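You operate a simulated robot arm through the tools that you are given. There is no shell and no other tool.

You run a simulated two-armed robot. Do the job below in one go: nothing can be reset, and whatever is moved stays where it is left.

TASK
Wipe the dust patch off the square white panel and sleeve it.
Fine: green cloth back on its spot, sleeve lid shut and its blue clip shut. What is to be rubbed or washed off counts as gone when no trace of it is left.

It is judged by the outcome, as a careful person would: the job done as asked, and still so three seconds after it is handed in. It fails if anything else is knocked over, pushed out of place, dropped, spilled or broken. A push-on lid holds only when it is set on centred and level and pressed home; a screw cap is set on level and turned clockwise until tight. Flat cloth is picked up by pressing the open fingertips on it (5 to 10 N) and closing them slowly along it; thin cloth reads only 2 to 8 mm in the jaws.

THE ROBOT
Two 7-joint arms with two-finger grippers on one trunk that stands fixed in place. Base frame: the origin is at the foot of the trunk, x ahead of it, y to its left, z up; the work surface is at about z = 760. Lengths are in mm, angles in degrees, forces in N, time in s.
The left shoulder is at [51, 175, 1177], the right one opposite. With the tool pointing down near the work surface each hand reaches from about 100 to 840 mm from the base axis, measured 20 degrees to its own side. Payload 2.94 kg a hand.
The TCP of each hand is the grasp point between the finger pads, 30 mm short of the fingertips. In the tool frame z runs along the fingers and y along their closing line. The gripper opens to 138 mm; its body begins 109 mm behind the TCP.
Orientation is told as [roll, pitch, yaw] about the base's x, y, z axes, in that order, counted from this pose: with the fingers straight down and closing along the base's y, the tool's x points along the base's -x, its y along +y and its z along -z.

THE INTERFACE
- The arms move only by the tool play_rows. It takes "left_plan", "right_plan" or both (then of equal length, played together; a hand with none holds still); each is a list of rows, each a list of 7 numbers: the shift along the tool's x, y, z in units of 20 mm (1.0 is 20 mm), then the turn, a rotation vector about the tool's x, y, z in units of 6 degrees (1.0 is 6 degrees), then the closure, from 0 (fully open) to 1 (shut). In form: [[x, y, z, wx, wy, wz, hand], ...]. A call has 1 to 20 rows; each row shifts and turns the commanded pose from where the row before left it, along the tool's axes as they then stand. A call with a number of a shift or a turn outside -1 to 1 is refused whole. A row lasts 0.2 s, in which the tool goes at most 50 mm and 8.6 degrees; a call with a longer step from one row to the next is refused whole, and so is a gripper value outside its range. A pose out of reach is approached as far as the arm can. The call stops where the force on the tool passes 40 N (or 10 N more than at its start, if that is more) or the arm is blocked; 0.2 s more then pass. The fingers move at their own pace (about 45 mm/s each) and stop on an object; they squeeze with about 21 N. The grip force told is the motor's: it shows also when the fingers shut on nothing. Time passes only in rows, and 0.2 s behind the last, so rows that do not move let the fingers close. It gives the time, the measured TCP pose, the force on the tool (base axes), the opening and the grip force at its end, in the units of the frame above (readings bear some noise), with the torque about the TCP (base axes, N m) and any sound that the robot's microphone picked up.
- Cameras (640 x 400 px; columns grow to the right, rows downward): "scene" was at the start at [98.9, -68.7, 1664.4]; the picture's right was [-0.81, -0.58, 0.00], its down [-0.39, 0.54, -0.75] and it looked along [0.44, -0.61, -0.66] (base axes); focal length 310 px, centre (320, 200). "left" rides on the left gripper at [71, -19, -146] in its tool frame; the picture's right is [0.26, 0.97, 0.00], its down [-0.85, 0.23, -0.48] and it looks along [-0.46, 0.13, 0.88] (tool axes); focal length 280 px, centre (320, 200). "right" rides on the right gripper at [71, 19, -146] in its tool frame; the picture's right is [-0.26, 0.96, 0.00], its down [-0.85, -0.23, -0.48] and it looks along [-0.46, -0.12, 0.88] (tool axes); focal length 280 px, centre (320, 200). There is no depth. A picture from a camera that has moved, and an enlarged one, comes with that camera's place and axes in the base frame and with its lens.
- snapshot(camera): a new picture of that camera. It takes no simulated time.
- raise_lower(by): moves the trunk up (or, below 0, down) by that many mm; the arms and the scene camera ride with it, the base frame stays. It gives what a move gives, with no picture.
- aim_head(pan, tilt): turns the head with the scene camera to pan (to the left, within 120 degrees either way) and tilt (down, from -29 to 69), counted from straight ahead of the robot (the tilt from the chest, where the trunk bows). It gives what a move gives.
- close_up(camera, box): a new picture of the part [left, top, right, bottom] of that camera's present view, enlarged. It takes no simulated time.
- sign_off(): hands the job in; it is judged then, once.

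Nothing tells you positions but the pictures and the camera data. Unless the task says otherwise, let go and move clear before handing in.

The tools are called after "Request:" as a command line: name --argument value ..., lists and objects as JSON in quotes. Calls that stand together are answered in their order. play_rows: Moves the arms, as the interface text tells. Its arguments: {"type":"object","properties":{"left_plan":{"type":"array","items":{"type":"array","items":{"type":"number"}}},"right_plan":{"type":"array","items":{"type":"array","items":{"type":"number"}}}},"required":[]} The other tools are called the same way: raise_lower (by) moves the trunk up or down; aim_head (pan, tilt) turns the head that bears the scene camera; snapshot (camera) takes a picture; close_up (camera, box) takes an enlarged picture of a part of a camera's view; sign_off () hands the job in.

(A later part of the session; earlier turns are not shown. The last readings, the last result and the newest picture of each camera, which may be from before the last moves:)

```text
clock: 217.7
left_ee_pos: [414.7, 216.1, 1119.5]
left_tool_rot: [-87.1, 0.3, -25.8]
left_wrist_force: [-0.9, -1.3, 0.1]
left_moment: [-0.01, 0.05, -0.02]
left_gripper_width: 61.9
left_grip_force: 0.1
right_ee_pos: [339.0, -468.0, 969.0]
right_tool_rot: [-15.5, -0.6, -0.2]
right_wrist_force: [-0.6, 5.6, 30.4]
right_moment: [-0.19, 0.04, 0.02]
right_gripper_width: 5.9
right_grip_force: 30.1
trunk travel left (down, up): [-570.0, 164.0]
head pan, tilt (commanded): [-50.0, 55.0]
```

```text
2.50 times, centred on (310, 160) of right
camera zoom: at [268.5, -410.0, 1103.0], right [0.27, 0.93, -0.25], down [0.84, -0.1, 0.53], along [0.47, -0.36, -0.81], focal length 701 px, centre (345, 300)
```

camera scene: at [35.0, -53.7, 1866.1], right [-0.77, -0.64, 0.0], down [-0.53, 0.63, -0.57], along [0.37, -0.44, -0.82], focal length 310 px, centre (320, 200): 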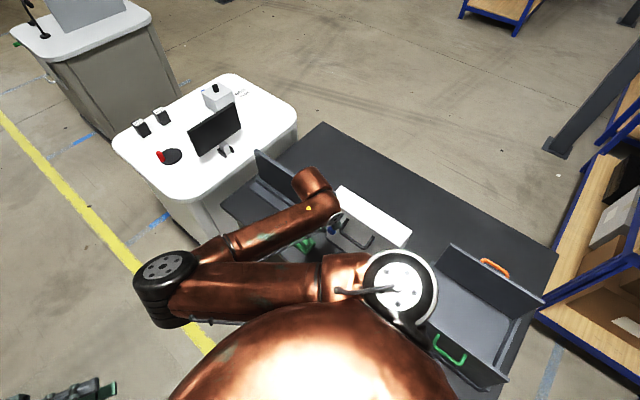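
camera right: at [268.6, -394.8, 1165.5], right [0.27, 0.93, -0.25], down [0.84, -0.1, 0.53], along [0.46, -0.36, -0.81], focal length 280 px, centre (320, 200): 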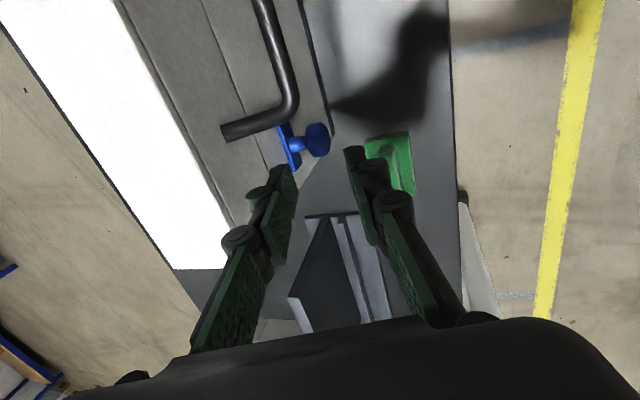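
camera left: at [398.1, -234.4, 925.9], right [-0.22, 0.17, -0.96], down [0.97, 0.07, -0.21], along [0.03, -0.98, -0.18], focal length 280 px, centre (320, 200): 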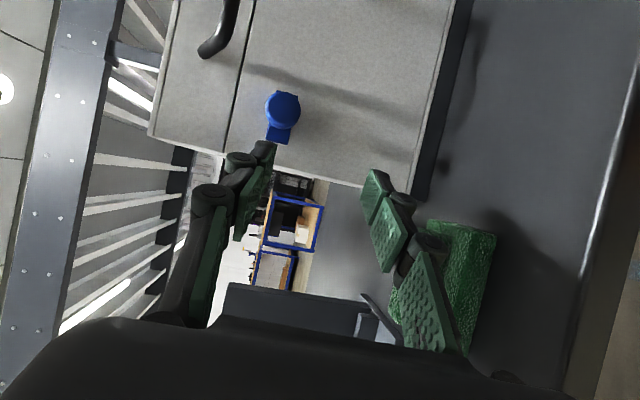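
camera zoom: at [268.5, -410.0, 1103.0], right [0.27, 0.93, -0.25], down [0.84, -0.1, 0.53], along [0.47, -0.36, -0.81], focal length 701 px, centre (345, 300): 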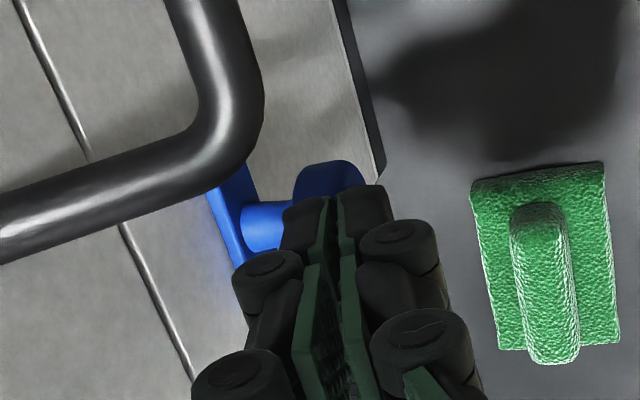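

The jaws slid off the rounded top of the head. I'll open, back off, and take a better grip: hand leaning 45° from the front and rotated 45°, so one finger comes under the knob.

Request:
play_rows --right_plan '[[0, 0, -0.1, 0, 0, 0, 0.8], [0, 0, -0.5, 0, 0, 0, 0.75], [0, 0, -1, 0, 0, 0, 0.65], [0, 0, -1, 0, 0, 0, 0.6], [0, 0, -1, 0, 0, 0, 0.6], [0, 0.3, -0.6, 0, 0, 0, 0.6], [0, 0, 0, 0, 0, 0, 0.6]]'

Request:
close_up --camera "right" --box '[220, 60, 420, 220]'

```text
clock: 219.3
left_ee_pos: [416.2, 215.5, 1118.8]
left_tool_rot: [-87.1, 0.6, -25.9]
left_wrist_force: [0.6, -0.5, 0.1]
left_moment: [-0.02, 0.0, 0.03]
left_gripper_width: 62.1
left_grip_force: 0.1
right_ee_pos: [338.8, -441.2, 1044.2]
right_tool_rot: [-15.3, -0.4, -0.3]
right_wrist_force: [0.2, -0.3, 0.0]
right_moment: [-0.01, 0.01, -0.01]
right_gripper_width: 55.3
right_grip_force: 0.1
trunk travel left (down, up): [-570.0, 164.0]
head pan, tilt (commanded): [-50.0, 55.0]
```

```text
2.50 times, centred on (320, 140) of right
camera zoom: at [267.7, -383.7, 1178.9], right [0.27, 0.93, -0.25], down [0.84, -0.1, 0.53], along [0.46, -0.35, -0.81], focal length 701 px, centre (320, 350)
```

zoom: 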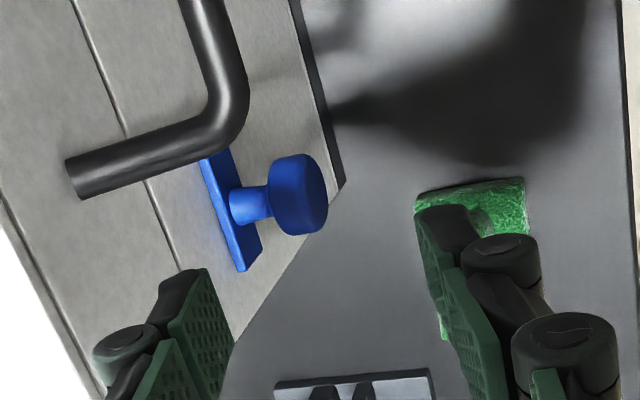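

I raise the trunk for more room before tilting the hand further.

Request:
raise_lower --by 150

Request:
play_rows --right_plan '[[0, 0, 1, 0, 0, 0, 0.6], [0, -0.3, 1, 0, 0, 0, 0.6], [0, -0.3, 1, 0, 0, 0, 0.6], [0, -0.3, 1, 0, 0, 0, 0.6], [0, -0.3, 1, 0, 0, 0, 0.6], [0, -0.3, 1, 0, 0, 0, 0.6], [0, -0.3, 1, 0, 0, 0, 0.6], [0, -0.3, 0.7, 0, 0, 0, 0.6], [0, 0, 0, 0, 0, 0, 0.6]]'

Request:
snapshot --camera "right"

```text
clock: 221.1
left_ee_pos: [416.2, 213.0, 1268.9]
left_tool_rot: [-86.9, 0.6, -26.0]
left_wrist_force: [-0.2, 0.0, -0.5]
left_moment: [0.01, 0.0, 0.01]
left_gripper_width: 62.2
left_grip_force: 0.0
right_ee_pos: [339.1, -440.9, 1194.2]
right_tool_rot: [-15.2, -0.3, -0.2]
right_wrist_force: [-0.3, 0.5, -0.6]
right_moment: [-0.03, 0.02, -0.01]
right_gripper_width: 55.0
right_grip_force: 0.0
trunk travel left (down, up): [-720.0, 14.0]
head pan, tilt (commanded): [-50.0, 55.0]
```

```text
clock: 223.1
left_ee_pos: [415.8, 214.5, 1268.2]
left_tool_rot: [-87.0, 0.4, -25.9]
left_wrist_force: [0.0, -0.8, 0.3]
left_moment: [0.01, 0.04, 0.02]
left_gripper_width: 62.3
left_grip_force: 0.1
right_ee_pos: [337.7, -524.9, 1061.3]
right_tool_rot: [-15.7, -0.5, -0.3]
right_wrist_force: [0.8, -3.1, 13.9]
right_moment: [-0.56, 0.07, 0.0]
right_gripper_width: 63.0
right_grip_force: 4.5
trunk travel left (down, up): [-720.0, 14.0]
head pan, tilt (commanded): [-50.0, 55.0]
```

```text
taken
camera right: at [266.8, -467.0, 1195.0], right [0.27, 0.93, -0.26], down [0.84, -0.1, 0.53], along [0.46, -0.36, -0.81], focal length 280 px, centre (320, 200)
```

right: 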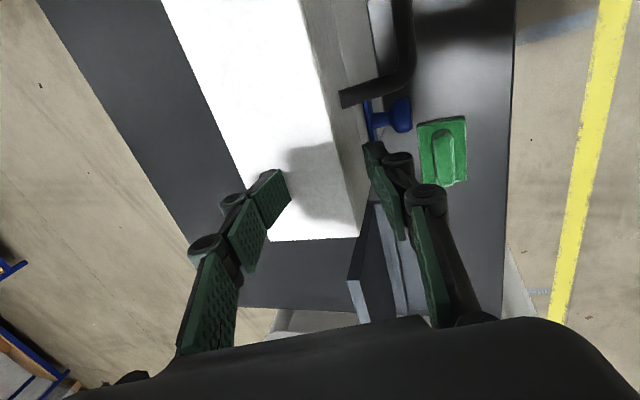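

I steered the wrong way along y and a fingertip is resting on the lid top (14 N). Backing off upward at once.

Request:
play_rows --right_plan '[[0, 0, -0.4, 0, 0, 0, 0.6], [0, 0, -1, 0, 0, 0, 0.6], [0, 0, -1, 0, 0, 0, 0.6], [0, 0, 0, 0, 0, 0, 0.6]]'

Request:
snapshot --camera "right"

Request:
close_up --camera "scene" --box '[300, 160, 440, 270]'

```text
clock: 224.1
left_ee_pos: [416.6, 213.9, 1268.1]
left_tool_rot: [-87.0, 0.6, -26.0]
left_wrist_force: [0.3, -0.7, 0.0]
left_moment: [-0.02, -0.01, -0.03]
left_gripper_width: 62.2
left_grip_force: 0.1
right_ee_pos: [338.5, -509.6, 1103.1]
right_tool_rot: [-15.3, -0.5, -0.2]
right_wrist_force: [0.8, -0.1, 0.5]
right_moment: [-0.01, 0.04, 0.04]
right_gripper_width: 55.2
right_grip_force: 0.1
trunk travel left (down, up): [-720.0, 14.0]
head pan, tilt (commanded): [-50.0, 55.0]
```

```text
taken
camera right: at [267.1, -452.0, 1238.0], right [0.27, 0.93, -0.25], down [0.84, -0.1, 0.53], along [0.46, -0.35, -0.81], focal length 280 px, centre (320, 200)
```

right: 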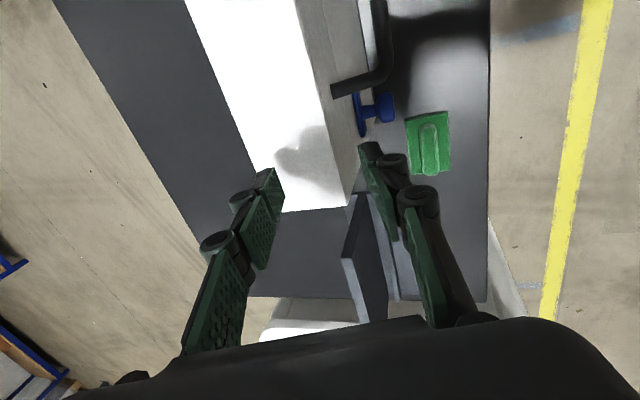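

```text
3.64 times, centred on (370, 215) of scene
camera zoom: at [29.0, -54.5, 2015.9], right [-0.77, -0.64, 0.0], down [-0.53, 0.63, -0.57], along [0.37, -0.44, -0.82], focal length 1128 px, centre (138, 146)
```

zoom: 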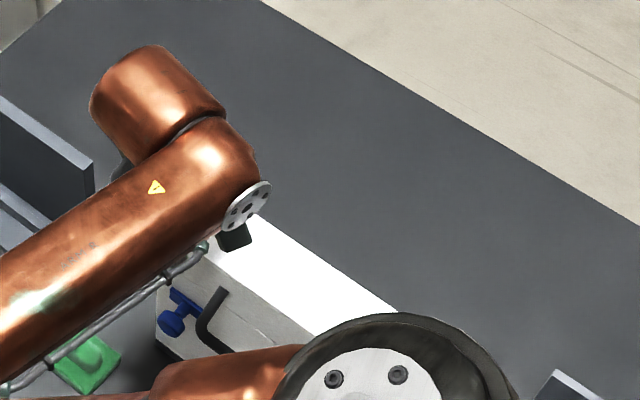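

Clear, and the sleeve is undisturbed. Now moving out to +y in front of the sleeve, and then tilting to 45°.

Request:
play_rows --right_plan '[[0, 0.935, 0.116, 0, 0, 0, 0.6], [0, 0.935, 0.116, 0, 0, 0, 0.6], [0, 0.935, 0.116, 0, 0, 0, 0.6], [0, 0.935, 0.116, 0, 0, 0, 0.6], [0, 0.935, 0.116, 0, 0, 0, 0.6], [0, 0.935, 0.116, 0, 0, 0, 0.6], [0, 0, 0, 1, 0, 0, 0.6], [0, 0, 0, 1, 0, 0, 0.6], [0, 0, 0, 1, 0, 0, 0.6], [0, 0, 0, 1, 0, 0, 0.6], [0, 0, 0, 1, 0, 0, 0.6], [0, 0, 0, 0, 0, 0, 0.6]]'

Request:
snapshot --camera "right"

```text
clock: 226.7
left_ee_pos: [416.6, 214.1, 1268.5]
left_tool_rot: [-87.1, 0.5, -25.9]
left_wrist_force: [0.3, -0.2, -0.2]
left_moment: [0.01, -0.02, -0.01]
left_gripper_width: 62.0
left_grip_force: 0.0
right_ee_pos: [372.8, -510.3, 1066.8]
right_tool_rot: [-39.1, -0.3, -0.3]
right_wrist_force: [-0.1, -0.4, 0.5]
right_moment: [-0.01, -0.01, 0.01]
right_gripper_width: 55.1
right_grip_force: 0.0
right hand out of reach, approached as far as the arm can: row 5, 6, 7, 8, 9, 10, 11
trunk travel left (down, up): [-720.0, 14.0]
head pan, tilt (commanded): [-50.0, 55.0]
```

```text
taken
camera right: at [303.2, -402.4, 1167.2], right [0.27, 0.75, -0.61], down [0.85, 0.11, 0.52], along [0.46, -0.65, -0.6], focal length 280 px, centre (320, 200)
```

right: 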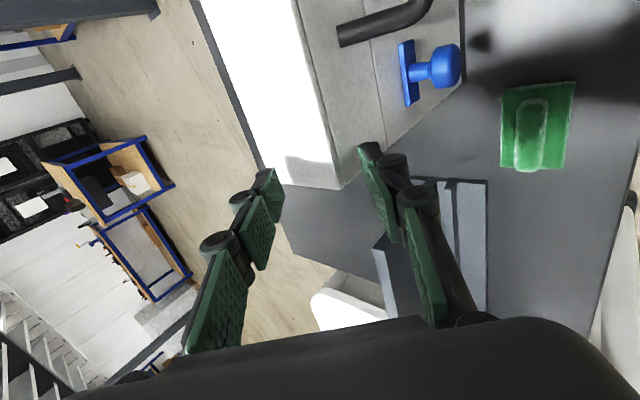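

The arm can't lean that way with the trunk so high. I lift the hand straight up off the lid corner first, then straighten it.

Request:
play_rows --right_plan '[[0, -0.63, -0.78, 0, 0, 0, 0.6], [0, -0.63, -0.78, 0, 0, 0, 0.6], [0, -0.63, -0.78, 0, 0, 0, 0.6], [0, 0, 0, -1, 0, 0, 0.6], [0, 0, 0, -1, 0, 0, 0.6], [0, 0, 0, -1, 0, 0, 0.6], [0, 0, 0, -1, 0, 0, 0.6], [0, 0, 0, -1, 0, 0, 0.6], [0, 0, 0, -1, 0, 0, 0.6], [0, 0, 0, -0.5, 0, 0, 0.6], [0, 0, -0.5, 0, 0, 0, 0.6], [0, 0, 0, 0, 0, 0, 0.6]]'

Request:
snapshot --camera "right"

```text
clock: 229.3
left_ee_pos: [416.1, 213.2, 1268.9]
left_tool_rot: [-87.0, 0.5, -26.0]
left_wrist_force: [0.6, -0.5, -0.6]
left_moment: [0.03, 0.03, 0.0]
left_gripper_width: 61.9
left_grip_force: 0.1
right_ee_pos: [373.8, -509.1, 1135.8]
right_tool_rot: [0.1, -0.2, -0.5]
right_wrist_force: [-0.4, -0.3, -0.4]
right_moment: [0.0, 0.03, 0.0]
right_gripper_width: 55.1
right_grip_force: 0.0
trunk travel left (down, up): [-720.0, 14.0]
head pan, tilt (commanded): [-50.0, 55.0]
```

```text
taken
camera right: at [302.7, -489.6, 1281.6], right [0.27, 0.96, 0.0], down [0.85, -0.24, 0.48], along [0.46, -0.13, -0.88], focal length 280 px, centre (320, 200)
```

right: 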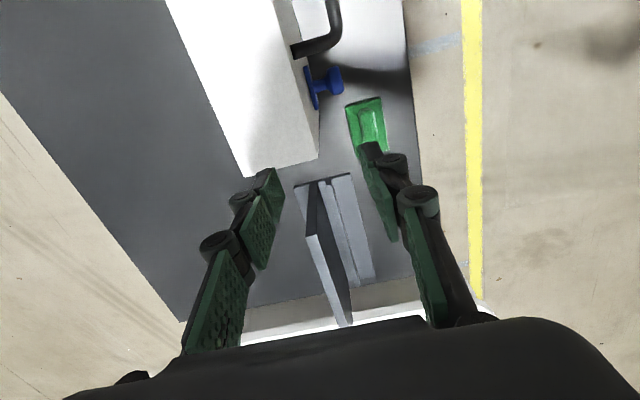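

Now I'll yaw the hand −90° again, a bit further out in +x, and then tilt only about 48° to come at the knob diagonally from the +x upper side.

Request:
play_rows --right_plan '[[-0.95, 0.4, 0, 0, 0, 0, 0.6], [-0.95, 0.4, 0, 0, 0, 0, 0.6], [-0.95, 0.4, 0, 0, 0, 0, 0.6], [-0.95, 0.35, 0, 0, 0, 0, 0.6], [0, 0, 0, 0, 0, 1, 0.6], [0, 0, 0, 0, 0, 1, 0.6], [0, 0, 0, 0, 0, 1, 0.6], [0, 0, 0, 0, 0, 1, 0.6], [0, 0, 0, 0, 0, 1, 0.6], [0, 0, 0, 0, 0, 1, 0.6], [0, 0, 0, 0, 0, 1, 0.6], [0, 0, 0, 0, 0, 1, 0.6], [0, 0, 0, 0, 0, 1, 0.6], [0, 0, 0, 0, 0, 1, 0.6], [0, 0, 0, 0, 0, 1, 0.6], [0, 0, 0, 0, 0, 1, 0.6], [0, 0, 0, 0, 0, 1, 0.6], [0, 0, 0, 0, 0, 1, 0.6], [0, 0, 0, 0, 0, 1, 0.6], [0, 0, 0, 0, 0, 0, 0.6]]'

Request:
play_rows --right_plan '[[0, 0, 0, 1, 0, 0, 0.6], [0, 0, 0, 1, 0, 0, 0.6], [0, 0, 0, 1, 0, 0, 0.6], [0, 0, 0, 1, 0, 0, 0.6], [0, 0, 0, 0, 0, 0, 0.6]]'

Request:
snapshot --camera "right"

Request:
snapshot --camera "scene"

```text
clock: 233.5
left_ee_pos: [415.9, 213.9, 1269.2]
left_tool_rot: [-87.0, 0.6, -26.0]
left_wrist_force: [-0.7, 0.0, 0.2]
left_moment: [-0.02, -0.01, -0.01]
left_gripper_width: 62.1
left_grip_force: 0.0
right_ee_pos: [448.5, -479.5, 1137.4]
right_tool_rot: [0.3, 0.1, -90.6]
right_wrist_force: [-0.7, 0.5, 1.2]
right_moment: [0.05, -0.06, 0.02]
right_gripper_width: 55.4
right_grip_force: 0.0
trunk travel left (down, up): [-720.0, 14.0]
head pan, tilt (commanded): [-50.0, 55.0]
```

```text
clock: 234.7
left_ee_pos: [417.9, 214.0, 1268.8]
left_tool_rot: [-87.1, 0.4, -25.9]
left_wrist_force: [-0.7, 0.4, 0.3]
left_moment: [0.02, 0.0, 0.01]
left_gripper_width: 61.7
left_grip_force: 0.1
right_ee_pos: [448.8, -477.8, 1136.7]
right_tool_rot: [-2.8, -0.1, -90.4]
right_wrist_force: [-0.3, 0.3, 0.0]
right_moment: [0.03, 0.01, 0.01]
right_gripper_width: 55.2
right_grip_force: 0.1
right hand out of reach, approached as far as the arm can: row 1, 2, 3, 4
trunk travel left (down, up): [-720.0, 14.0]
head pan, tilt (commanded): [-50.0, 55.0]
```

```text
taken
camera right: at [476.7, -407.3, 1281.3], right [0.96, -0.27, -0.05], down [-0.21, -0.85, 0.49], along [-0.17, -0.46, -0.87], focal length 280 px, centre (320, 200)
```

right: 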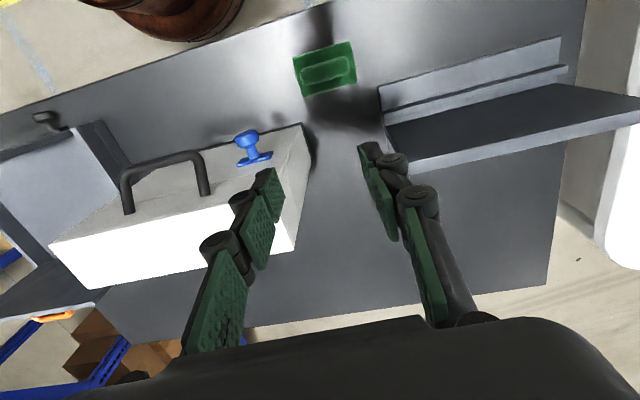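

```text
taken
camera scene: at [29.2, -52.8, 2015.9], right [-0.77, -0.64, 0.0], down [-0.53, 0.63, -0.57], along [0.37, -0.44, -0.82], focal length 310 px, centre (320, 200)
```

scene: 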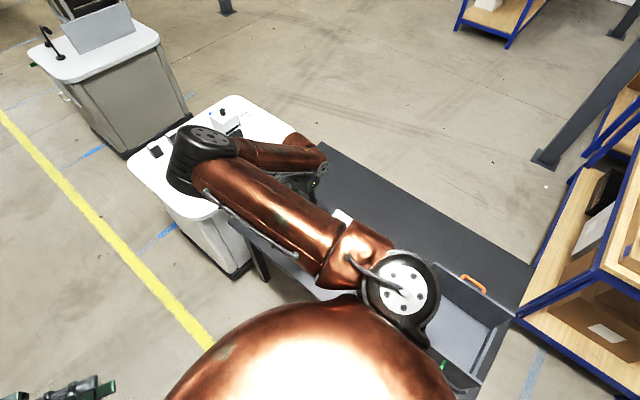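

That tilt isn't available here either. New idea that only needs the hand pointing down: grip the +x rim of the knob head (beside the stem), where the fingers can go deep, and pull. I straighten the hand and lower the trunk to the height that worked.

Request:
play_rows --right_plan '[[0, 0, -1, -0.5, 0, 0, 0.6], [0, 0, -1, 0, 0, -1, 0.6], [0, 0, -1, 0, 0, -1, 0.6], [0, 0, 0, 0, 0, -1, 0.6], [0, 0, 0, 0, 0, -1, 0.6], [0, 0, 0, 0, 0, -1, 0.6], [0, 0, 0, 0, 0, -1, 0.6], [0, 0, 0, 0, 0, -1, 0.6], [0, 0, 0, 0, 0, -1, 0.6], [0, 0, 0, 0, 0, -1, 0.6], [0, 0, 0, 0, 0, -1, 0.6], [0, 0, 0, 0, 0, -1, 0.6], [0, 0, 0, 0, 0, -1, 0.6], [0, 0, 0, 0, 0, -1, 0.6], [0, 0, 0, 0, 0, -1, 0.6], [0, 0, 0, 0, 0, -1, 0.6], [0, 0, 0, 0, 0, 0, 0.6]]'

Request:
raise_lower --by -150

Request:
snapshot --camera "right"

```text
clock: 238.3
left_ee_pos: [416.0, 214.2, 1268.7]
left_tool_rot: [-87.0, 0.6, -25.8]
left_wrist_force: [0.8, 0.4, 0.6]
left_moment: [0.02, 0.03, -0.02]
left_gripper_width: 62.0
left_grip_force: 0.2
right_ee_pos: [450.2, -479.3, 1197.4]
right_tool_rot: [0.0, -0.2, -0.2]
right_wrist_force: [-0.4, -0.2, -0.7]
right_moment: [-0.03, 0.01, 0.0]
right_gripper_width: 55.4
right_grip_force: 0.0
trunk travel left (down, up): [-720.0, 14.0]
head pan, tilt (commanded): [-50.0, 55.0]
```

```text
clock: 240.0
left_ee_pos: [417.3, 214.0, 1119.3]
left_tool_rot: [-87.0, 0.5, -25.8]
left_wrist_force: [-0.2, 0.3, 0.8]
left_moment: [0.01, 0.01, 0.02]
left_gripper_width: 62.2
left_grip_force: 0.1
right_ee_pos: [450.1, -478.6, 1047.5]
right_tool_rot: [0.0, -0.3, -0.4]
right_wrist_force: [0.3, 0.7, 0.7]
right_moment: [0.01, 0.01, 0.01]
right_gripper_width: 55.2
right_grip_force: 0.1
trunk travel left (down, up): [-570.0, 164.0]
head pan, tilt (commanded): [-50.0, 55.0]
```

```text
taken
camera right: at [378.9, -459.0, 1192.4], right [0.27, 0.96, 0.0], down [0.84, -0.24, 0.48], along [0.46, -0.13, -0.88], focal length 280 px, centre (320, 200)
```

right: 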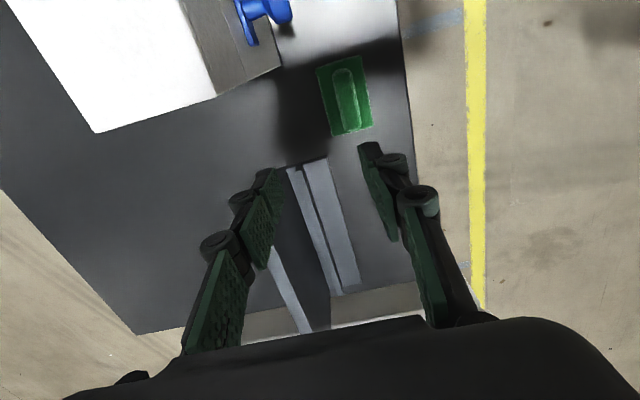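

Request:
play_rows --right_plan '[[0, 0.4, 0.3, 0, 0, 0, 0.8], [0.3, 0.45, 0.3, 0, 0, 0, 0.8], [0.9, 0, 0.3, 0.4, 0, 0, 0.8], [0.9, 0, 0.3, 0.4, 0, 0, 0.8], [0.9, 0, 0.2, 0.4, 0, 0, 0.8], [0.9, 0, 0, 0.47, 0, 0, 0.8], [0.75, 0, 0, 0, 0, 0, 0.8], [0, 0, 0, 0, 0, 0, 0.8]]'

Request:
close_up --camera "right" --box '[220, 60, 420, 240]'

```text
clock: 241.8
left_ee_pos: [416.2, 214.2, 1118.7]
left_tool_rot: [-87.0, 0.6, -25.9]
left_wrist_force: [-0.3, 0.0, 0.2]
left_moment: [-0.02, -0.01, 0.03]
left_gripper_width: 62.1
left_grip_force: 0.1
right_ee_pos: [356.8, -459.1, 1018.7]
right_tool_rot: [-10.1, -0.2, -0.3]
right_wrist_force: [-0.3, 0.5, -0.5]
right_moment: [-0.01, 0.0, 0.0]
right_gripper_width: 27.6
right_grip_force: 0.0
trunk travel left (down, up): [-570.0, 164.0]
head pan, tilt (commanded): [-50.0, 55.0]
```

```text
2.22 times, centred on (320, 150) of right
camera zoom: at [286.4, -415.5, 1158.7], right [0.27, 0.95, -0.17], down [0.85, -0.15, 0.51], along [0.46, -0.28, -0.84], focal length 623 px, centre (320, 311)
```

zoom: 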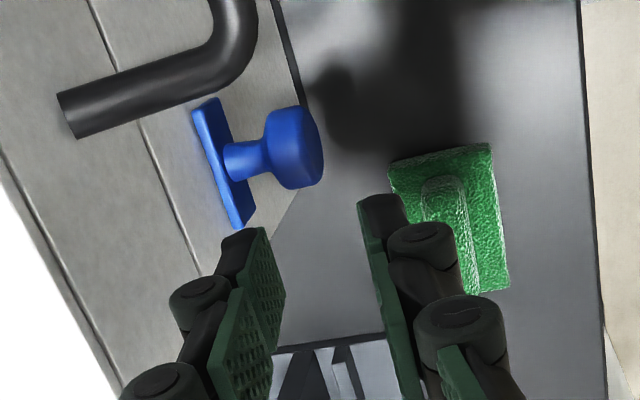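

Aligned beside the stem. Adjusting 4 mm in −y and descending, first part.

Request:
play_rows --right_plan '[[0, -0.19, 0.5, 0, 0, 0, 0.8], [0, 0, 0.6, 0, 0, 0, 0.8], [0, 0, 0.6, 0, 0, 0, 0.8], [0, 0, 0.5, 0, 0, 0, 0.8], [0, 0, 0, 0, 0, 0, 0.8]]'

Request:
close_up --camera "right" --box '[220, 60, 420, 240]'

```text
clock: 243.0
left_ee_pos: [416.8, 213.4, 1118.6]
left_tool_rot: [-87.1, 0.5, -25.9]
left_wrist_force: [0.4, 0.1, 1.0]
left_moment: [0.0, -0.01, 0.0]
left_gripper_width: 62.0
left_grip_force: 0.0
right_ee_pos: [358.2, -472.8, 978.2]
right_tool_rot: [-10.0, -0.3, -0.3]
right_wrist_force: [0.4, 0.8, 0.3]
right_moment: [-0.01, -0.01, 0.0]
right_gripper_width: 27.6
right_grip_force: 0.0
trunk travel left (down, up): [-570.0, 164.0]
head pan, tilt (commanded): [-50.0, 55.0]
```

```text
2.22 times, centred on (320, 150) of right
camera zoom: at [287.1, -427.2, 1117.0], right [0.27, 0.95, -0.17], down [0.85, -0.15, 0.51], along [0.46, -0.28, -0.84], focal length 623 px, centre (320, 311)
```

zoom: 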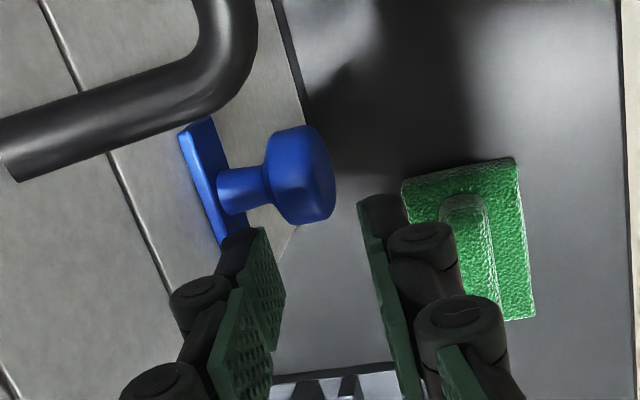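

Request:
play_rows --right_plan '[[0.05, 0.1, 0.5, 0, 0, 0, 0.8], [0, 0, 0.4, 0, 0, 0, 0.8], [0, 0, 0.3, 0, 0, 0, 0.8], [0, 0, 0.2, 0, 0, 0, 0.8], [0, 0, 0, 0, 0, 0, 0.8]]'

Request:
close_up --camera "right" --box '[220, 60, 420, 240]'

```text
clock: 244.2
left_ee_pos: [416.7, 213.9, 1117.7]
left_tool_rot: [-87.0, 0.6, -25.9]
left_wrist_force: [0.1, -0.6, 1.0]
left_moment: [-0.05, -0.02, -0.01]
left_gripper_width: 62.3
left_grip_force: 0.1
right_ee_pos: [356.3, -476.5, 948.6]
right_tool_rot: [-10.0, -0.1, -0.4]
right_wrist_force: [-0.4, 0.1, -0.5]
right_moment: [0.02, -0.01, -0.02]
right_gripper_width: 27.9
right_grip_force: 0.1
trunk travel left (down, up): [-570.0, 164.0]
head pan, tilt (commanded): [-50.0, 55.0]
```

```text
2.22 times, centred on (320, 150) of right
camera zoom: at [285.7, -431.1, 1087.6], right [0.27, 0.95, -0.17], down [0.85, -0.15, 0.51], along [0.46, -0.28, -0.84], focal length 623 px, centre (320, 311)
```

zoom: 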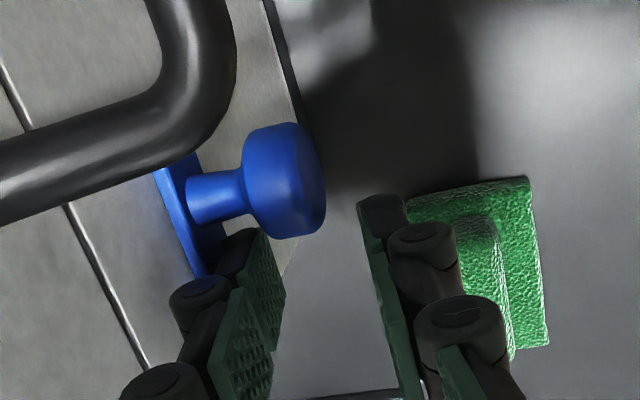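

No contact at depth. Closing gently to see whether the pads catch the head's rim.

Request:
play_rows --right_plan '[[0.1, 0, 0, 0, 0, 0, 0.83], [0, 0, 0, 0, 0, 0, 0.86], [0, 0, 0, 0, 0, 0, 0.88], [0, 0, 0, 0, 0, 0, 0.9], [0, 0, 0, 0, 0, 0, 0.9]]'

Request:
close_up --camera "right" --box '[220, 60, 420, 240]'

```text
clock: 245.4
left_ee_pos: [416.2, 214.2, 1118.1]
left_tool_rot: [-87.0, 0.6, -25.9]
left_wrist_force: [-1.0, 0.5, 0.0]
left_moment: [0.01, 0.0, -0.02]
left_gripper_width: 61.7
left_grip_force: 0.0
right_ee_pos: [354.0, -475.5, 949.2]
right_tool_rot: [-10.1, -0.2, -0.4]
right_wrist_force: [-1.0, -0.3, -0.4]
right_moment: [0.01, -0.02, -0.02]
right_gripper_width: 13.6
right_grip_force: 0.1
trunk travel left (down, up): [-570.0, 164.0]
head pan, tilt (commanded): [-50.0, 55.0]
```

```text
2.22 times, centred on (320, 150) of right
camera zoom: at [283.3, -431.1, 1088.0], right [0.27, 0.95, -0.17], down [0.85, -0.15, 0.51], along [0.46, -0.28, -0.84], focal length 623 px, centre (320, 311)
```

zoom: 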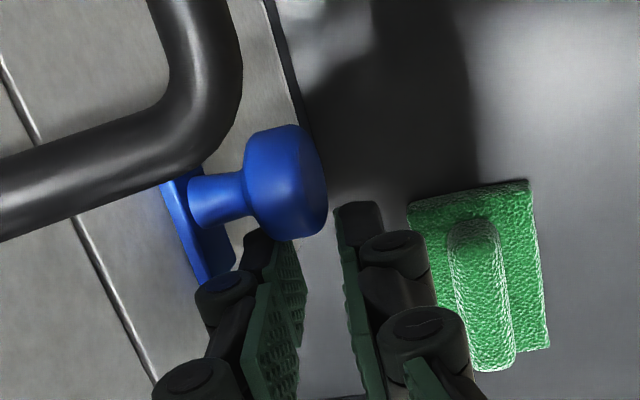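

Unexpected: the plate and knob now appear about 11 mm further toward −x — the fingers nudged it, so the clip seems to slide horizontally. I'll check with a picture before touching it further.

Request:
play_rows --right_plan '[[0, 0, -1, 0, 0, 0, 0.9], [0, 0, -1, 0, 0, 0, 0.9], [0, 0, -1, 0, 0, 0, 0.8], [0, 0, -1, 0, 0, 0, 0.8], [0, 0, 0, 0, 0, 0, 0.8]]'

Request:
close_up --camera "right" --box '[200, 40, 400, 220]'

Request:
aim_head --pan -60 --tilt 52

Request:
snapshot --camera "scene"

```text
clock: 246.6
left_ee_pos: [416.0, 213.3, 1118.2]
left_tool_rot: [-87.1, 0.7, -25.9]
left_wrist_force: [0.0, -0.5, 0.4]
left_moment: [-0.03, 0.01, 0.01]
left_gripper_width: 62.2
left_grip_force: 0.0
right_ee_pos: [352.6, -461.7, 1026.5]
right_tool_rot: [-10.0, -0.2, -0.4]
right_wrist_force: [-0.1, -0.4, 0.1]
right_moment: [-0.02, -0.01, -0.01]
right_gripper_width: 27.4
right_grip_force: 0.1
trunk travel left (down, up): [-570.0, 164.0]
head pan, tilt (commanded): [-50.0, 55.0]
```

```text
2.22 times, centred on (300, 130) of right
camera zoom: at [282.8, -416.6, 1165.2], right [0.27, 0.95, -0.17], down [0.85, -0.15, 0.51], along [0.46, -0.28, -0.84], focal length 623 px, centre (364, 356)
```

zoom: 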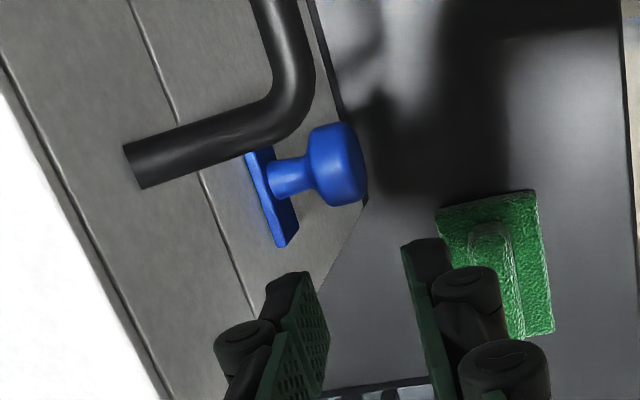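

```text
clock: 247.3
left_ee_pos: [415.7, 213.8, 1118.2]
left_tool_rot: [-87.0, 0.5, -25.9]
left_wrist_force: [-0.6, 0.5, 0.6]
left_moment: [-0.05, -0.01, 0.02]
left_gripper_width: 62.5
left_grip_force: 0.0
right_ee_pos: [352.6, -462.3, 1026.1]
right_tool_rot: [-10.1, -0.2, -0.4]
right_wrist_force: [0.6, -0.5, 0.3]
right_moment: [0.0, 0.01, -0.01]
right_gripper_width: 27.8
right_grip_force: 0.0
trunk travel left (down, up): [-570.0, 164.0]
head pan, tilt (commanded): [-60.0, 52.0]
```

```text
taken
camera scene: at [25.9, -63.6, 1870.0], right [-0.87, -0.5, 0.0], down [-0.39, 0.68, -0.62], along [0.31, -0.53, -0.79], focal length 310 px, centre (320, 200)
```

scene: 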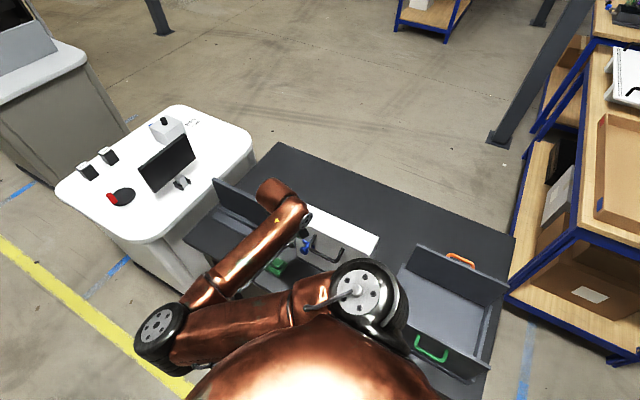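

The clip really has slid about 12 mm toward −x with hardly any force, so it is a horizontal slider and −x looks like the closing direction. I'll push it further that way with closed fingertips against the knob's +x side.

Request:
play_rows --right_plan '[[-0.6, 0, 0, 0, 0, 0, 1], [-0.6, 0, 0, 0, 0, 0, 1], [0, -0.06, 0.7, 0, 0, 0, 1], [0, 0, 0.7, 0, 0, 0, 1], [0, 0, 0.7, 0, 0, 0, 1], [0, 0, 0.7, 0, 0, 0, 1], [0, 0, 0.6, 0, 0, 0, 1], [0, 0, 0.27, 0, 0, 0, 1], [0, 0, 0, 0, 0, 0, 1]]'

Request:
close_up --camera "right" --box '[200, 40, 400, 220]'

```text
clock: 249.3
left_ee_pos: [416.7, 213.6, 1118.8]
left_tool_rot: [-87.1, 0.7, -25.9]
left_wrist_force: [0.6, -0.5, -0.5]
left_moment: [-0.02, 0.01, 0.01]
left_gripper_width: 62.4
left_grip_force: 0.1
right_ee_pos: [377.5, -476.0, 955.0]
right_tool_rot: [-10.1, -0.2, -0.4]
right_wrist_force: [0.2, -0.2, -0.1]
right_moment: [0.01, 0.0, 0.02]
right_gripper_width: 0.0
right_grip_force: 21.0
trunk travel left (down, up): [-570.0, 164.0]
head pan, tilt (commanded): [-60.0, 52.0]
```

```text
2.22 times, centred on (300, 130) of right
camera zoom: at [307.3, -430.6, 1094.0], right [0.27, 0.95, -0.17], down [0.85, -0.15, 0.51], along [0.46, -0.28, -0.84], focal length 623 px, centre (364, 356)
```

zoom: 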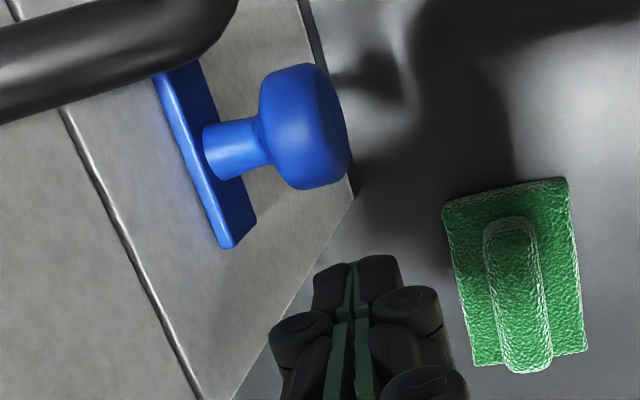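

Request:
play_rows --right_plan '[[0.4, 0, 0, 0, 0, 0, 1], [0.4, 0, 0, 0, 0, 0, 1], [0.4, 0, 0, 0, 0, 0, 1], [0.3, 0, 0, 0, 0, 0, 1], [0.3, 0, 0, 0, 0, 0, 1], [0, 0, 0, 0, 0, 0, 1]]'

Request:
close_up --camera "right" --box '[200, 40, 400, 220]'

```text
clock: 250.8
left_ee_pos: [416.4, 214.7, 1117.9]
left_tool_rot: [-87.0, 0.6, -25.9]
left_wrist_force: [0.1, -0.6, 0.2]
left_moment: [0.0, 0.01, -0.03]
left_gripper_width: 62.1
left_grip_force: 0.1
right_ee_pos: [343.3, -475.9, 953.8]
right_tool_rot: [-10.1, -0.2, -0.5]
right_wrist_force: [-0.4, 0.7, -0.4]
right_moment: [-0.04, 0.02, 0.01]
right_gripper_width: 0.0
right_grip_force: 21.1
trunk travel left (down, up): [-570.0, 164.0]
head pan, tilt (commanded): [-60.0, 52.0]
```

```text
2.22 times, centred on (300, 130) of right
camera zoom: at [272.5, -430.3, 1094.3], right [0.27, 0.95, -0.17], down [0.85, -0.15, 0.51], along [0.46, -0.28, -0.84], focal length 623 px, centre (364, 356)
```

zoom: 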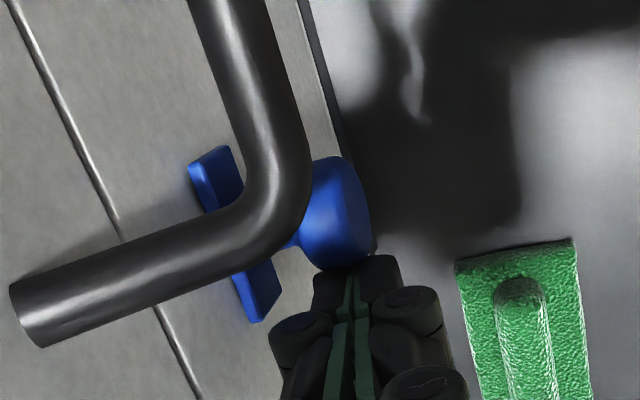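

It slides with almost no resistance (knob now x≈316). Continuing in small steps, watching for a stop and for the handle.

Request:
play_rows --right_plan '[[0.25, 0, 0, 0, 0, 0, 1], [0.25, 0, 0, 0, 0, 0, 1], [0.25, 0, 0, 0, 0, 0, 1], [0, 0, 0, 0, 0, 0, 1]]'

Request:
close_up --camera "right" --box '[200, 40, 400, 220]'

```text
clock: 251.8
left_ee_pos: [417.9, 214.5, 1118.1]
left_tool_rot: [-86.9, 0.6, -26.0]
left_wrist_force: [0.3, 0.0, -0.8]
left_moment: [-0.02, 0.0, 0.0]
left_gripper_width: 61.9
left_grip_force: 0.1
right_ee_pos: [331.0, -475.9, 955.4]
right_tool_rot: [-10.0, -0.4, -0.3]
right_wrist_force: [11.6, -0.7, -0.7]
right_moment: [-0.02, -0.28, 0.03]
right_gripper_width: 0.0
right_grip_force: 20.7
trunk travel left (down, up): [-570.0, 164.0]
head pan, tilt (commanded): [-60.0, 52.0]
```

```text
2.22 times, centred on (300, 130) of right
camera zoom: at [259.6, -431.1, 1094.0], right [0.27, 0.95, -0.17], down [0.84, -0.15, 0.51], along [0.46, -0.28, -0.84], focal length 623 px, centre (364, 356)
```

zoom: 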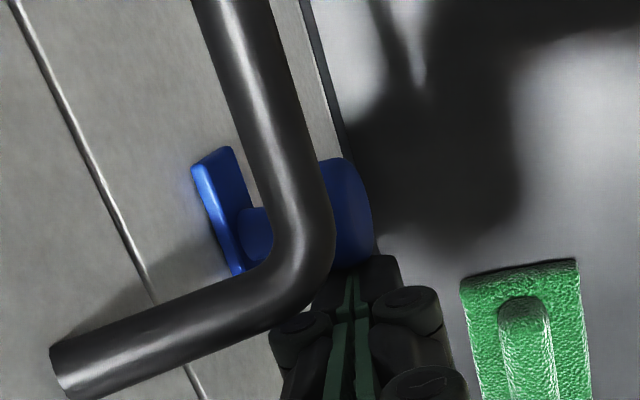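

About 12 N now, acting at the knob's height: the clip has reached a stop after ~37 mm. I'll press a little more to be sure it's home.

Request:
play_rows --right_plan '[[0.06, 0, 0, 0, 0, 0, 1], [0.06, 0, 0, 0, 0, 0, 1], [0, 0, 0, 0, 0, 0, 1]]'

Request:
snapshot --camera "right"

```text
clock: 252.6
left_ee_pos: [419.4, 213.5, 1118.1]
left_tool_rot: [-87.1, 0.7, -25.9]
left_wrist_force: [0.7, 0.3, -0.1]
left_moment: [0.03, -0.03, 0.0]
left_gripper_width: 62.1
left_grip_force: 0.1
right_ee_pos: [329.8, -476.9, 953.4]
right_tool_rot: [-10.1, -0.5, -0.4]
right_wrist_force: [29.5, -1.3, 2.0]
right_moment: [0.03, -0.72, 0.03]
right_gripper_width: 0.0
right_grip_force: 21.1
trunk travel left (down, up): [-570.0, 164.0]
head pan, tilt (commanded): [-60.0, 52.0]
```

```text
taken
camera right: at [258.6, -430.9, 1093.8], right [0.27, 0.95, -0.17], down [0.84, -0.15, 0.52], along [0.47, -0.28, -0.84], focal length 280 px, centre (320, 200)
```

right: 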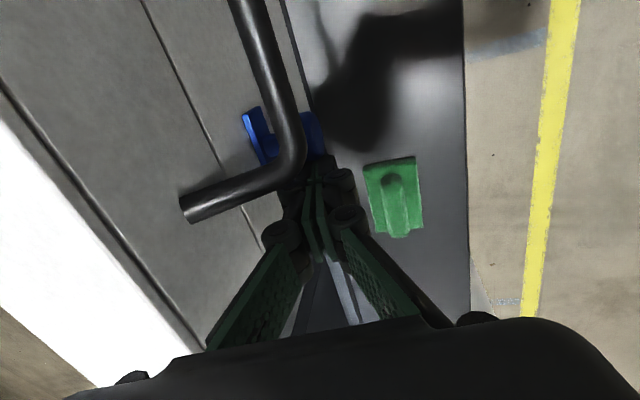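

It's firmly against its stop (29 N, rigid). I release by moving back +x, rise clear, and inspect.

Request:
play_rows --right_plan '[[-0.3, 0, 0, 0, 0, 0, 1], [-0.7, 0, 0, 0, 0, 0, 1], [-0.7, 0, 0, 0, 0, 0, 1], [-0.5, 0, -0.7, 0, 0, 0, 1], [0, 0, -1, 0, 0, 0, 1], [0, 0, -1, 0, 0, 0, 1], [0, 0, -1, 0, 0, 0, 1], [0, 0, -1, 0, 0, 0, 1], [0, 0, 0, 0, 0, 0, 1]]'

Request:
close_up --camera "right" --box '[170, 30, 390, 210]'

Request:
snapshot --camera "scene"

```text
clock: 254.6
left_ee_pos: [417.1, 213.6, 1117.9]
left_tool_rot: [-86.9, 0.7, -25.9]
left_wrist_force: [-0.3, -0.4, 0.2]
left_moment: [-0.02, -0.03, 0.01]
left_gripper_width: 61.9
left_grip_force: 0.0
right_ee_pos: [369.3, -459.5, 1048.3]
right_tool_rot: [-10.1, -0.2, -0.3]
right_wrist_force: [-0.1, -0.1, -0.8]
right_moment: [-0.04, -0.02, -0.01]
right_gripper_width: 0.0
right_grip_force: 20.9
trunk travel left (down, up): [-570.0, 164.0]
head pan, tilt (commanded): [-60.0, 52.0]
```

```text
2.22 times, centred on (280, 120) of right
camera zoom: at [298.6, -414.5, 1187.8], right [0.27, 0.95, -0.17], down [0.85, -0.15, 0.51], along [0.46, -0.28, -0.84], focal length 623 px, centre (409, 378)
```

zoom: 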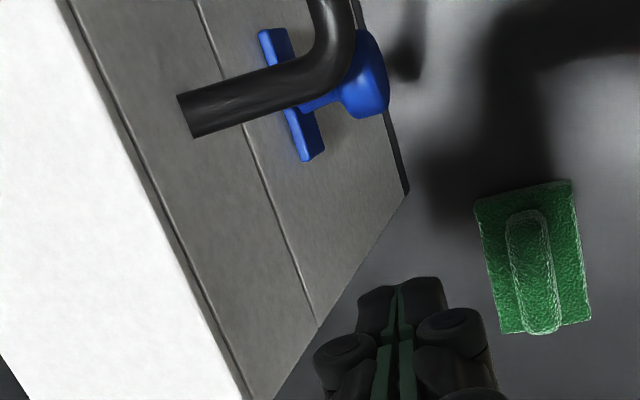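

```text
taken
camera scene: at [26.0, -64.2, 1870.0], right [-0.87, -0.5, 0.0], down [-0.39, 0.68, -0.62], along [0.31, -0.53, -0.79], focal length 310 px, centre (320, 200)
```

scene: 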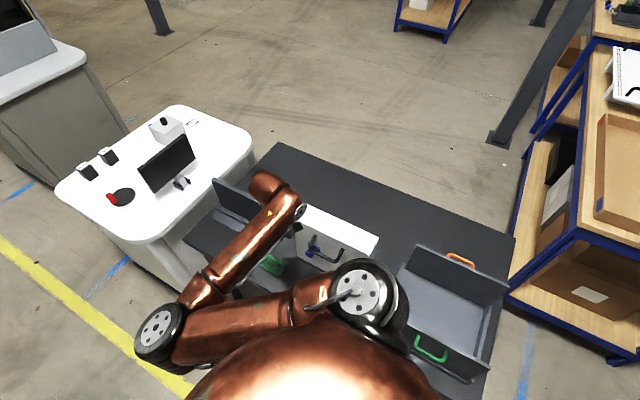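

The clip now sits at x≈306 (moved ~35 mm from its start). I'll check the front with the left camera.

Request:
snapshot --camera "left"

Request:
close_up --camera "scene" --box '[240, 190, 400, 290]'

```text
taken
camera left: at [414.9, 373.8, 1145.5], right [-0.22, 0.16, -0.96], down [0.97, 0.07, -0.21], along [0.03, -0.98, -0.17], focal length 280 px, centre (320, 200)
```

left: 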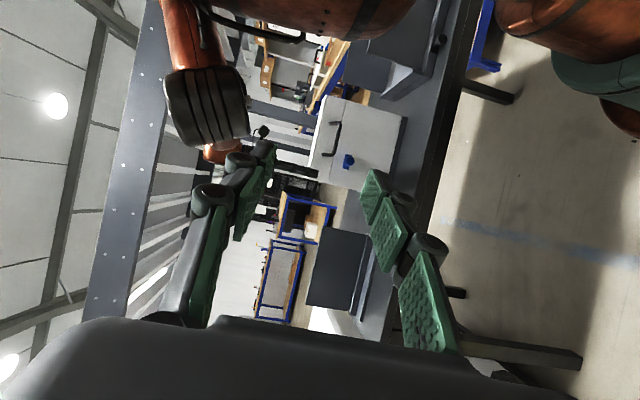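

```text
4.00 times, centred on (320, 240) of scene
camera zoom: at [26.0, -64.2, 1870.0], right [-0.87, -0.5, 0.0], down [-0.39, 0.68, -0.62], along [0.31, -0.53, -0.79], focal length 1241 px, centre (320, 40)
```

zoom: 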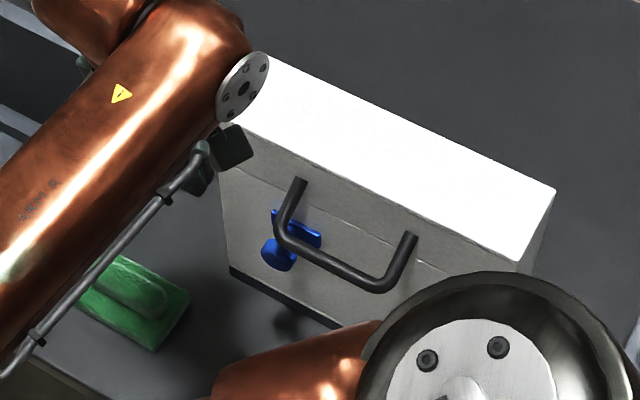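

Request:
close_up --camera "left" --box '[295, 85, 425, 200]'

Request:
close_up --camera "left" --box '[320, 110, 390, 180]'

```text
3.48 times, centred on (360, 142) of left
camera zoom: at [414.9, 373.8, 1145.5], right [-0.22, 0.16, -0.96], down [0.97, 0.07, -0.21], along [0.03, -0.98, -0.17], focal length 975 px, centre (181, 400)
```

zoom: 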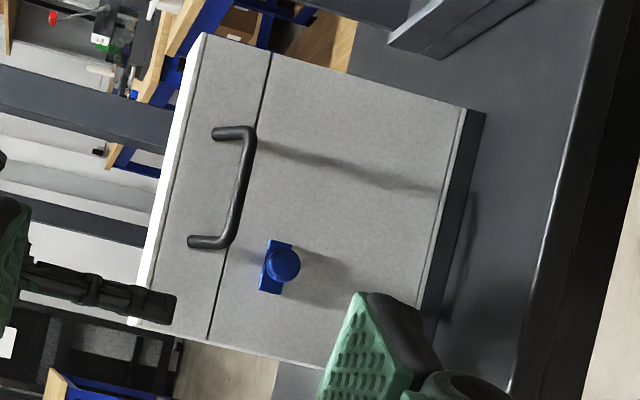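

```text
5.71 times, centred on (355, 145) of left
camera zoom: at [414.9, 373.8, 1145.5], right [-0.22, 0.16, -0.96], down [0.97, 0.07, -0.21], along [0.03, -0.98, -0.17], focal length 1602 px, centre (120, 514)
```

zoom: 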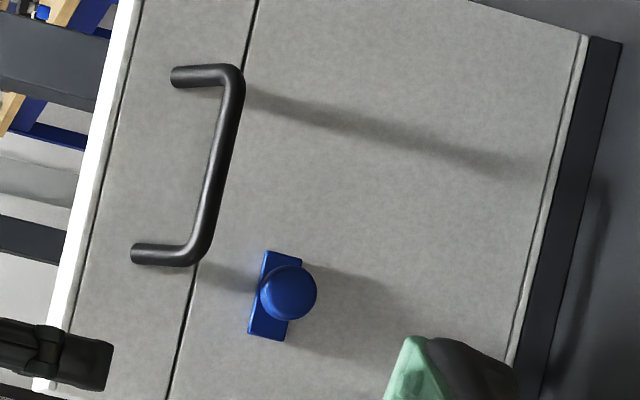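

From the front: lid seam closed and even, clip slid to its stop. I move the right hand well clear and take final check pictures.

Request:
play_rows --right_plan '[[-0.5, 0, -1, 0, 0, 0, 0.8], [-0.5, 0, -1, 0, 0, 0, 0.5], [-0.5, 0, -1, 0, 0, 0, 0.5], [-0.5, 0, -1, 0, 0, 0, 0.5], [-1, 0, -1, 0, 0, 0, 0.5], [-1, 0, -1, 0, 0, 0, 0.5], [-1, 0, -1, 0, 0, 0, 0.5], [-1, 0, -1, 0, 0, 0, 0.5], [-1, 0, -1, 0, 0, 0, 0.5], [0, 0, 0, 0, 0, 0, 0.5]]'

Request:
aim_head --pan -68 --tilt 52

Request:
snapshot --camera "scene"

Request:
snapshot --camera "right"

Request:
close_up --camera "left" --box '[295, 85, 425, 200]'

```text
clock: 256.8
left_ee_pos: [415.9, 213.7, 1120.3]
left_tool_rot: [-86.9, 0.4, -25.9]
left_wrist_force: [-0.7, -0.7, 0.7]
left_moment: [0.01, 0.0, -0.02]
left_gripper_width: 62.2
left_grip_force: 0.0
right_ee_pos: [508.4, -428.2, 1228.0]
right_tool_rot: [-10.0, -0.2, -0.4]
right_wrist_force: [-0.3, -0.3, 0.5]
right_moment: [0.03, -0.02, -0.04]
right_gripper_width: 69.0
right_grip_force: 0.1
trunk travel left (down, up): [-570.0, 164.0]
head pan, tilt (commanded): [-60.0, 52.0]
```

```text
clock: 257.4
left_ee_pos: [416.0, 213.6, 1118.3]
left_tool_rot: [-87.0, 0.6, -25.9]
left_wrist_force: [-0.2, -0.3, 1.0]
left_moment: [-0.04, 0.0, 0.04]
left_gripper_width: 61.9
left_grip_force: 0.0
right_ee_pos: [508.7, -427.6, 1228.3]
right_tool_rot: [-10.1, -0.2, -0.3]
right_wrist_force: [0.4, 0.7, -0.5]
right_moment: [0.01, 0.02, 0.03]
right_gripper_width: 69.1
right_grip_force: 0.1
trunk travel left (down, up): [-570.0, 164.0]
head pan, tilt (commanded): [-68.0, 52.0]
```

```text
taken
camera scene: at [16.6, -68.3, 1870.0], right [-0.93, -0.37, 0.0], down [-0.3, 0.73, -0.62], along [0.23, -0.57, -0.79], focal length 310 px, centre (320, 200)
```

scene: 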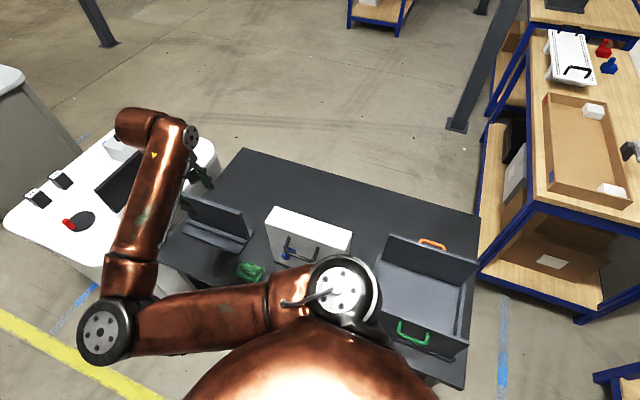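

```text
taken
camera right: at [438.0, -382.4, 1367.5], right [0.27, 0.95, -0.17], down [0.85, -0.15, 0.51], along [0.46, -0.28, -0.84], focal length 280 px, centre (320, 200)
```

right: 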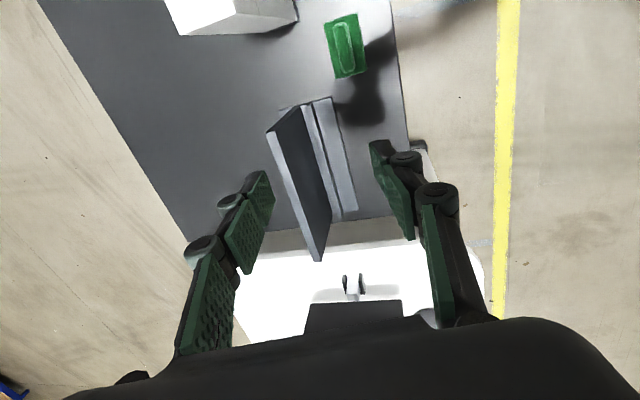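

```text
3.48 times, centred on (360, 142) of left
camera zoom: at [414.9, 374.1, 1145.4], right [-0.22, 0.16, -0.96], down [0.97, 0.07, -0.21], along [0.03, -0.98, -0.17], focal length 975 px, centre (181, 400)
```

zoom: 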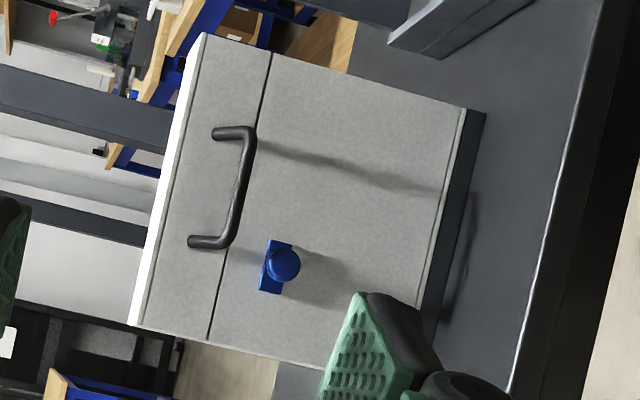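

Request:
close_up --camera "scene" --box '[170, 180, 370, 300]'

Request:
close_up --camera "scene" --box '[255, 195, 365, 275]'

```text
3.20 times, centred on (270, 240) of scene
camera zoom: at [16.6, -68.3, 1870.0], right [-0.93, -0.37, 0.0], down [-0.3, 0.73, -0.62], along [0.23, -0.57, -0.79], focal length 993 px, centre (480, 72)
```

zoom: 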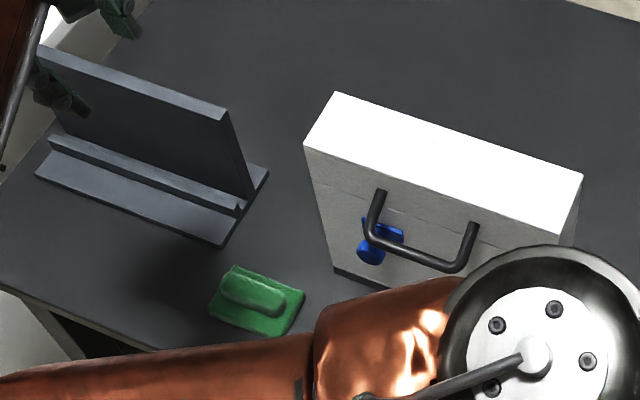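

```text
5.00 times, centred on (310, 235) of scene
camera zoom: at [16.6, -68.3, 1870.0], right [-0.93, -0.37, 0.0], down [-0.3, 0.73, -0.62], along [0.23, -0.57, -0.79], focal length 1551 px, centre (370, 25)
```

zoom: 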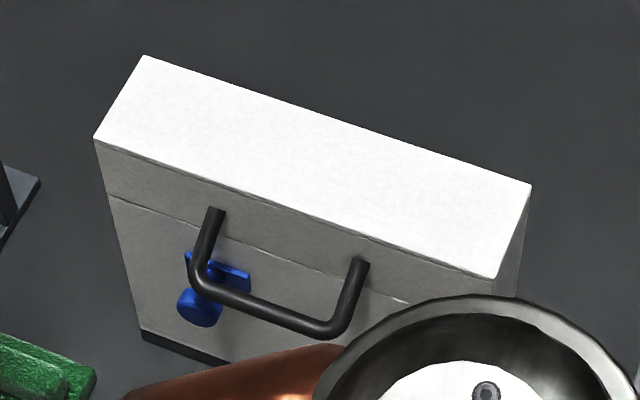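

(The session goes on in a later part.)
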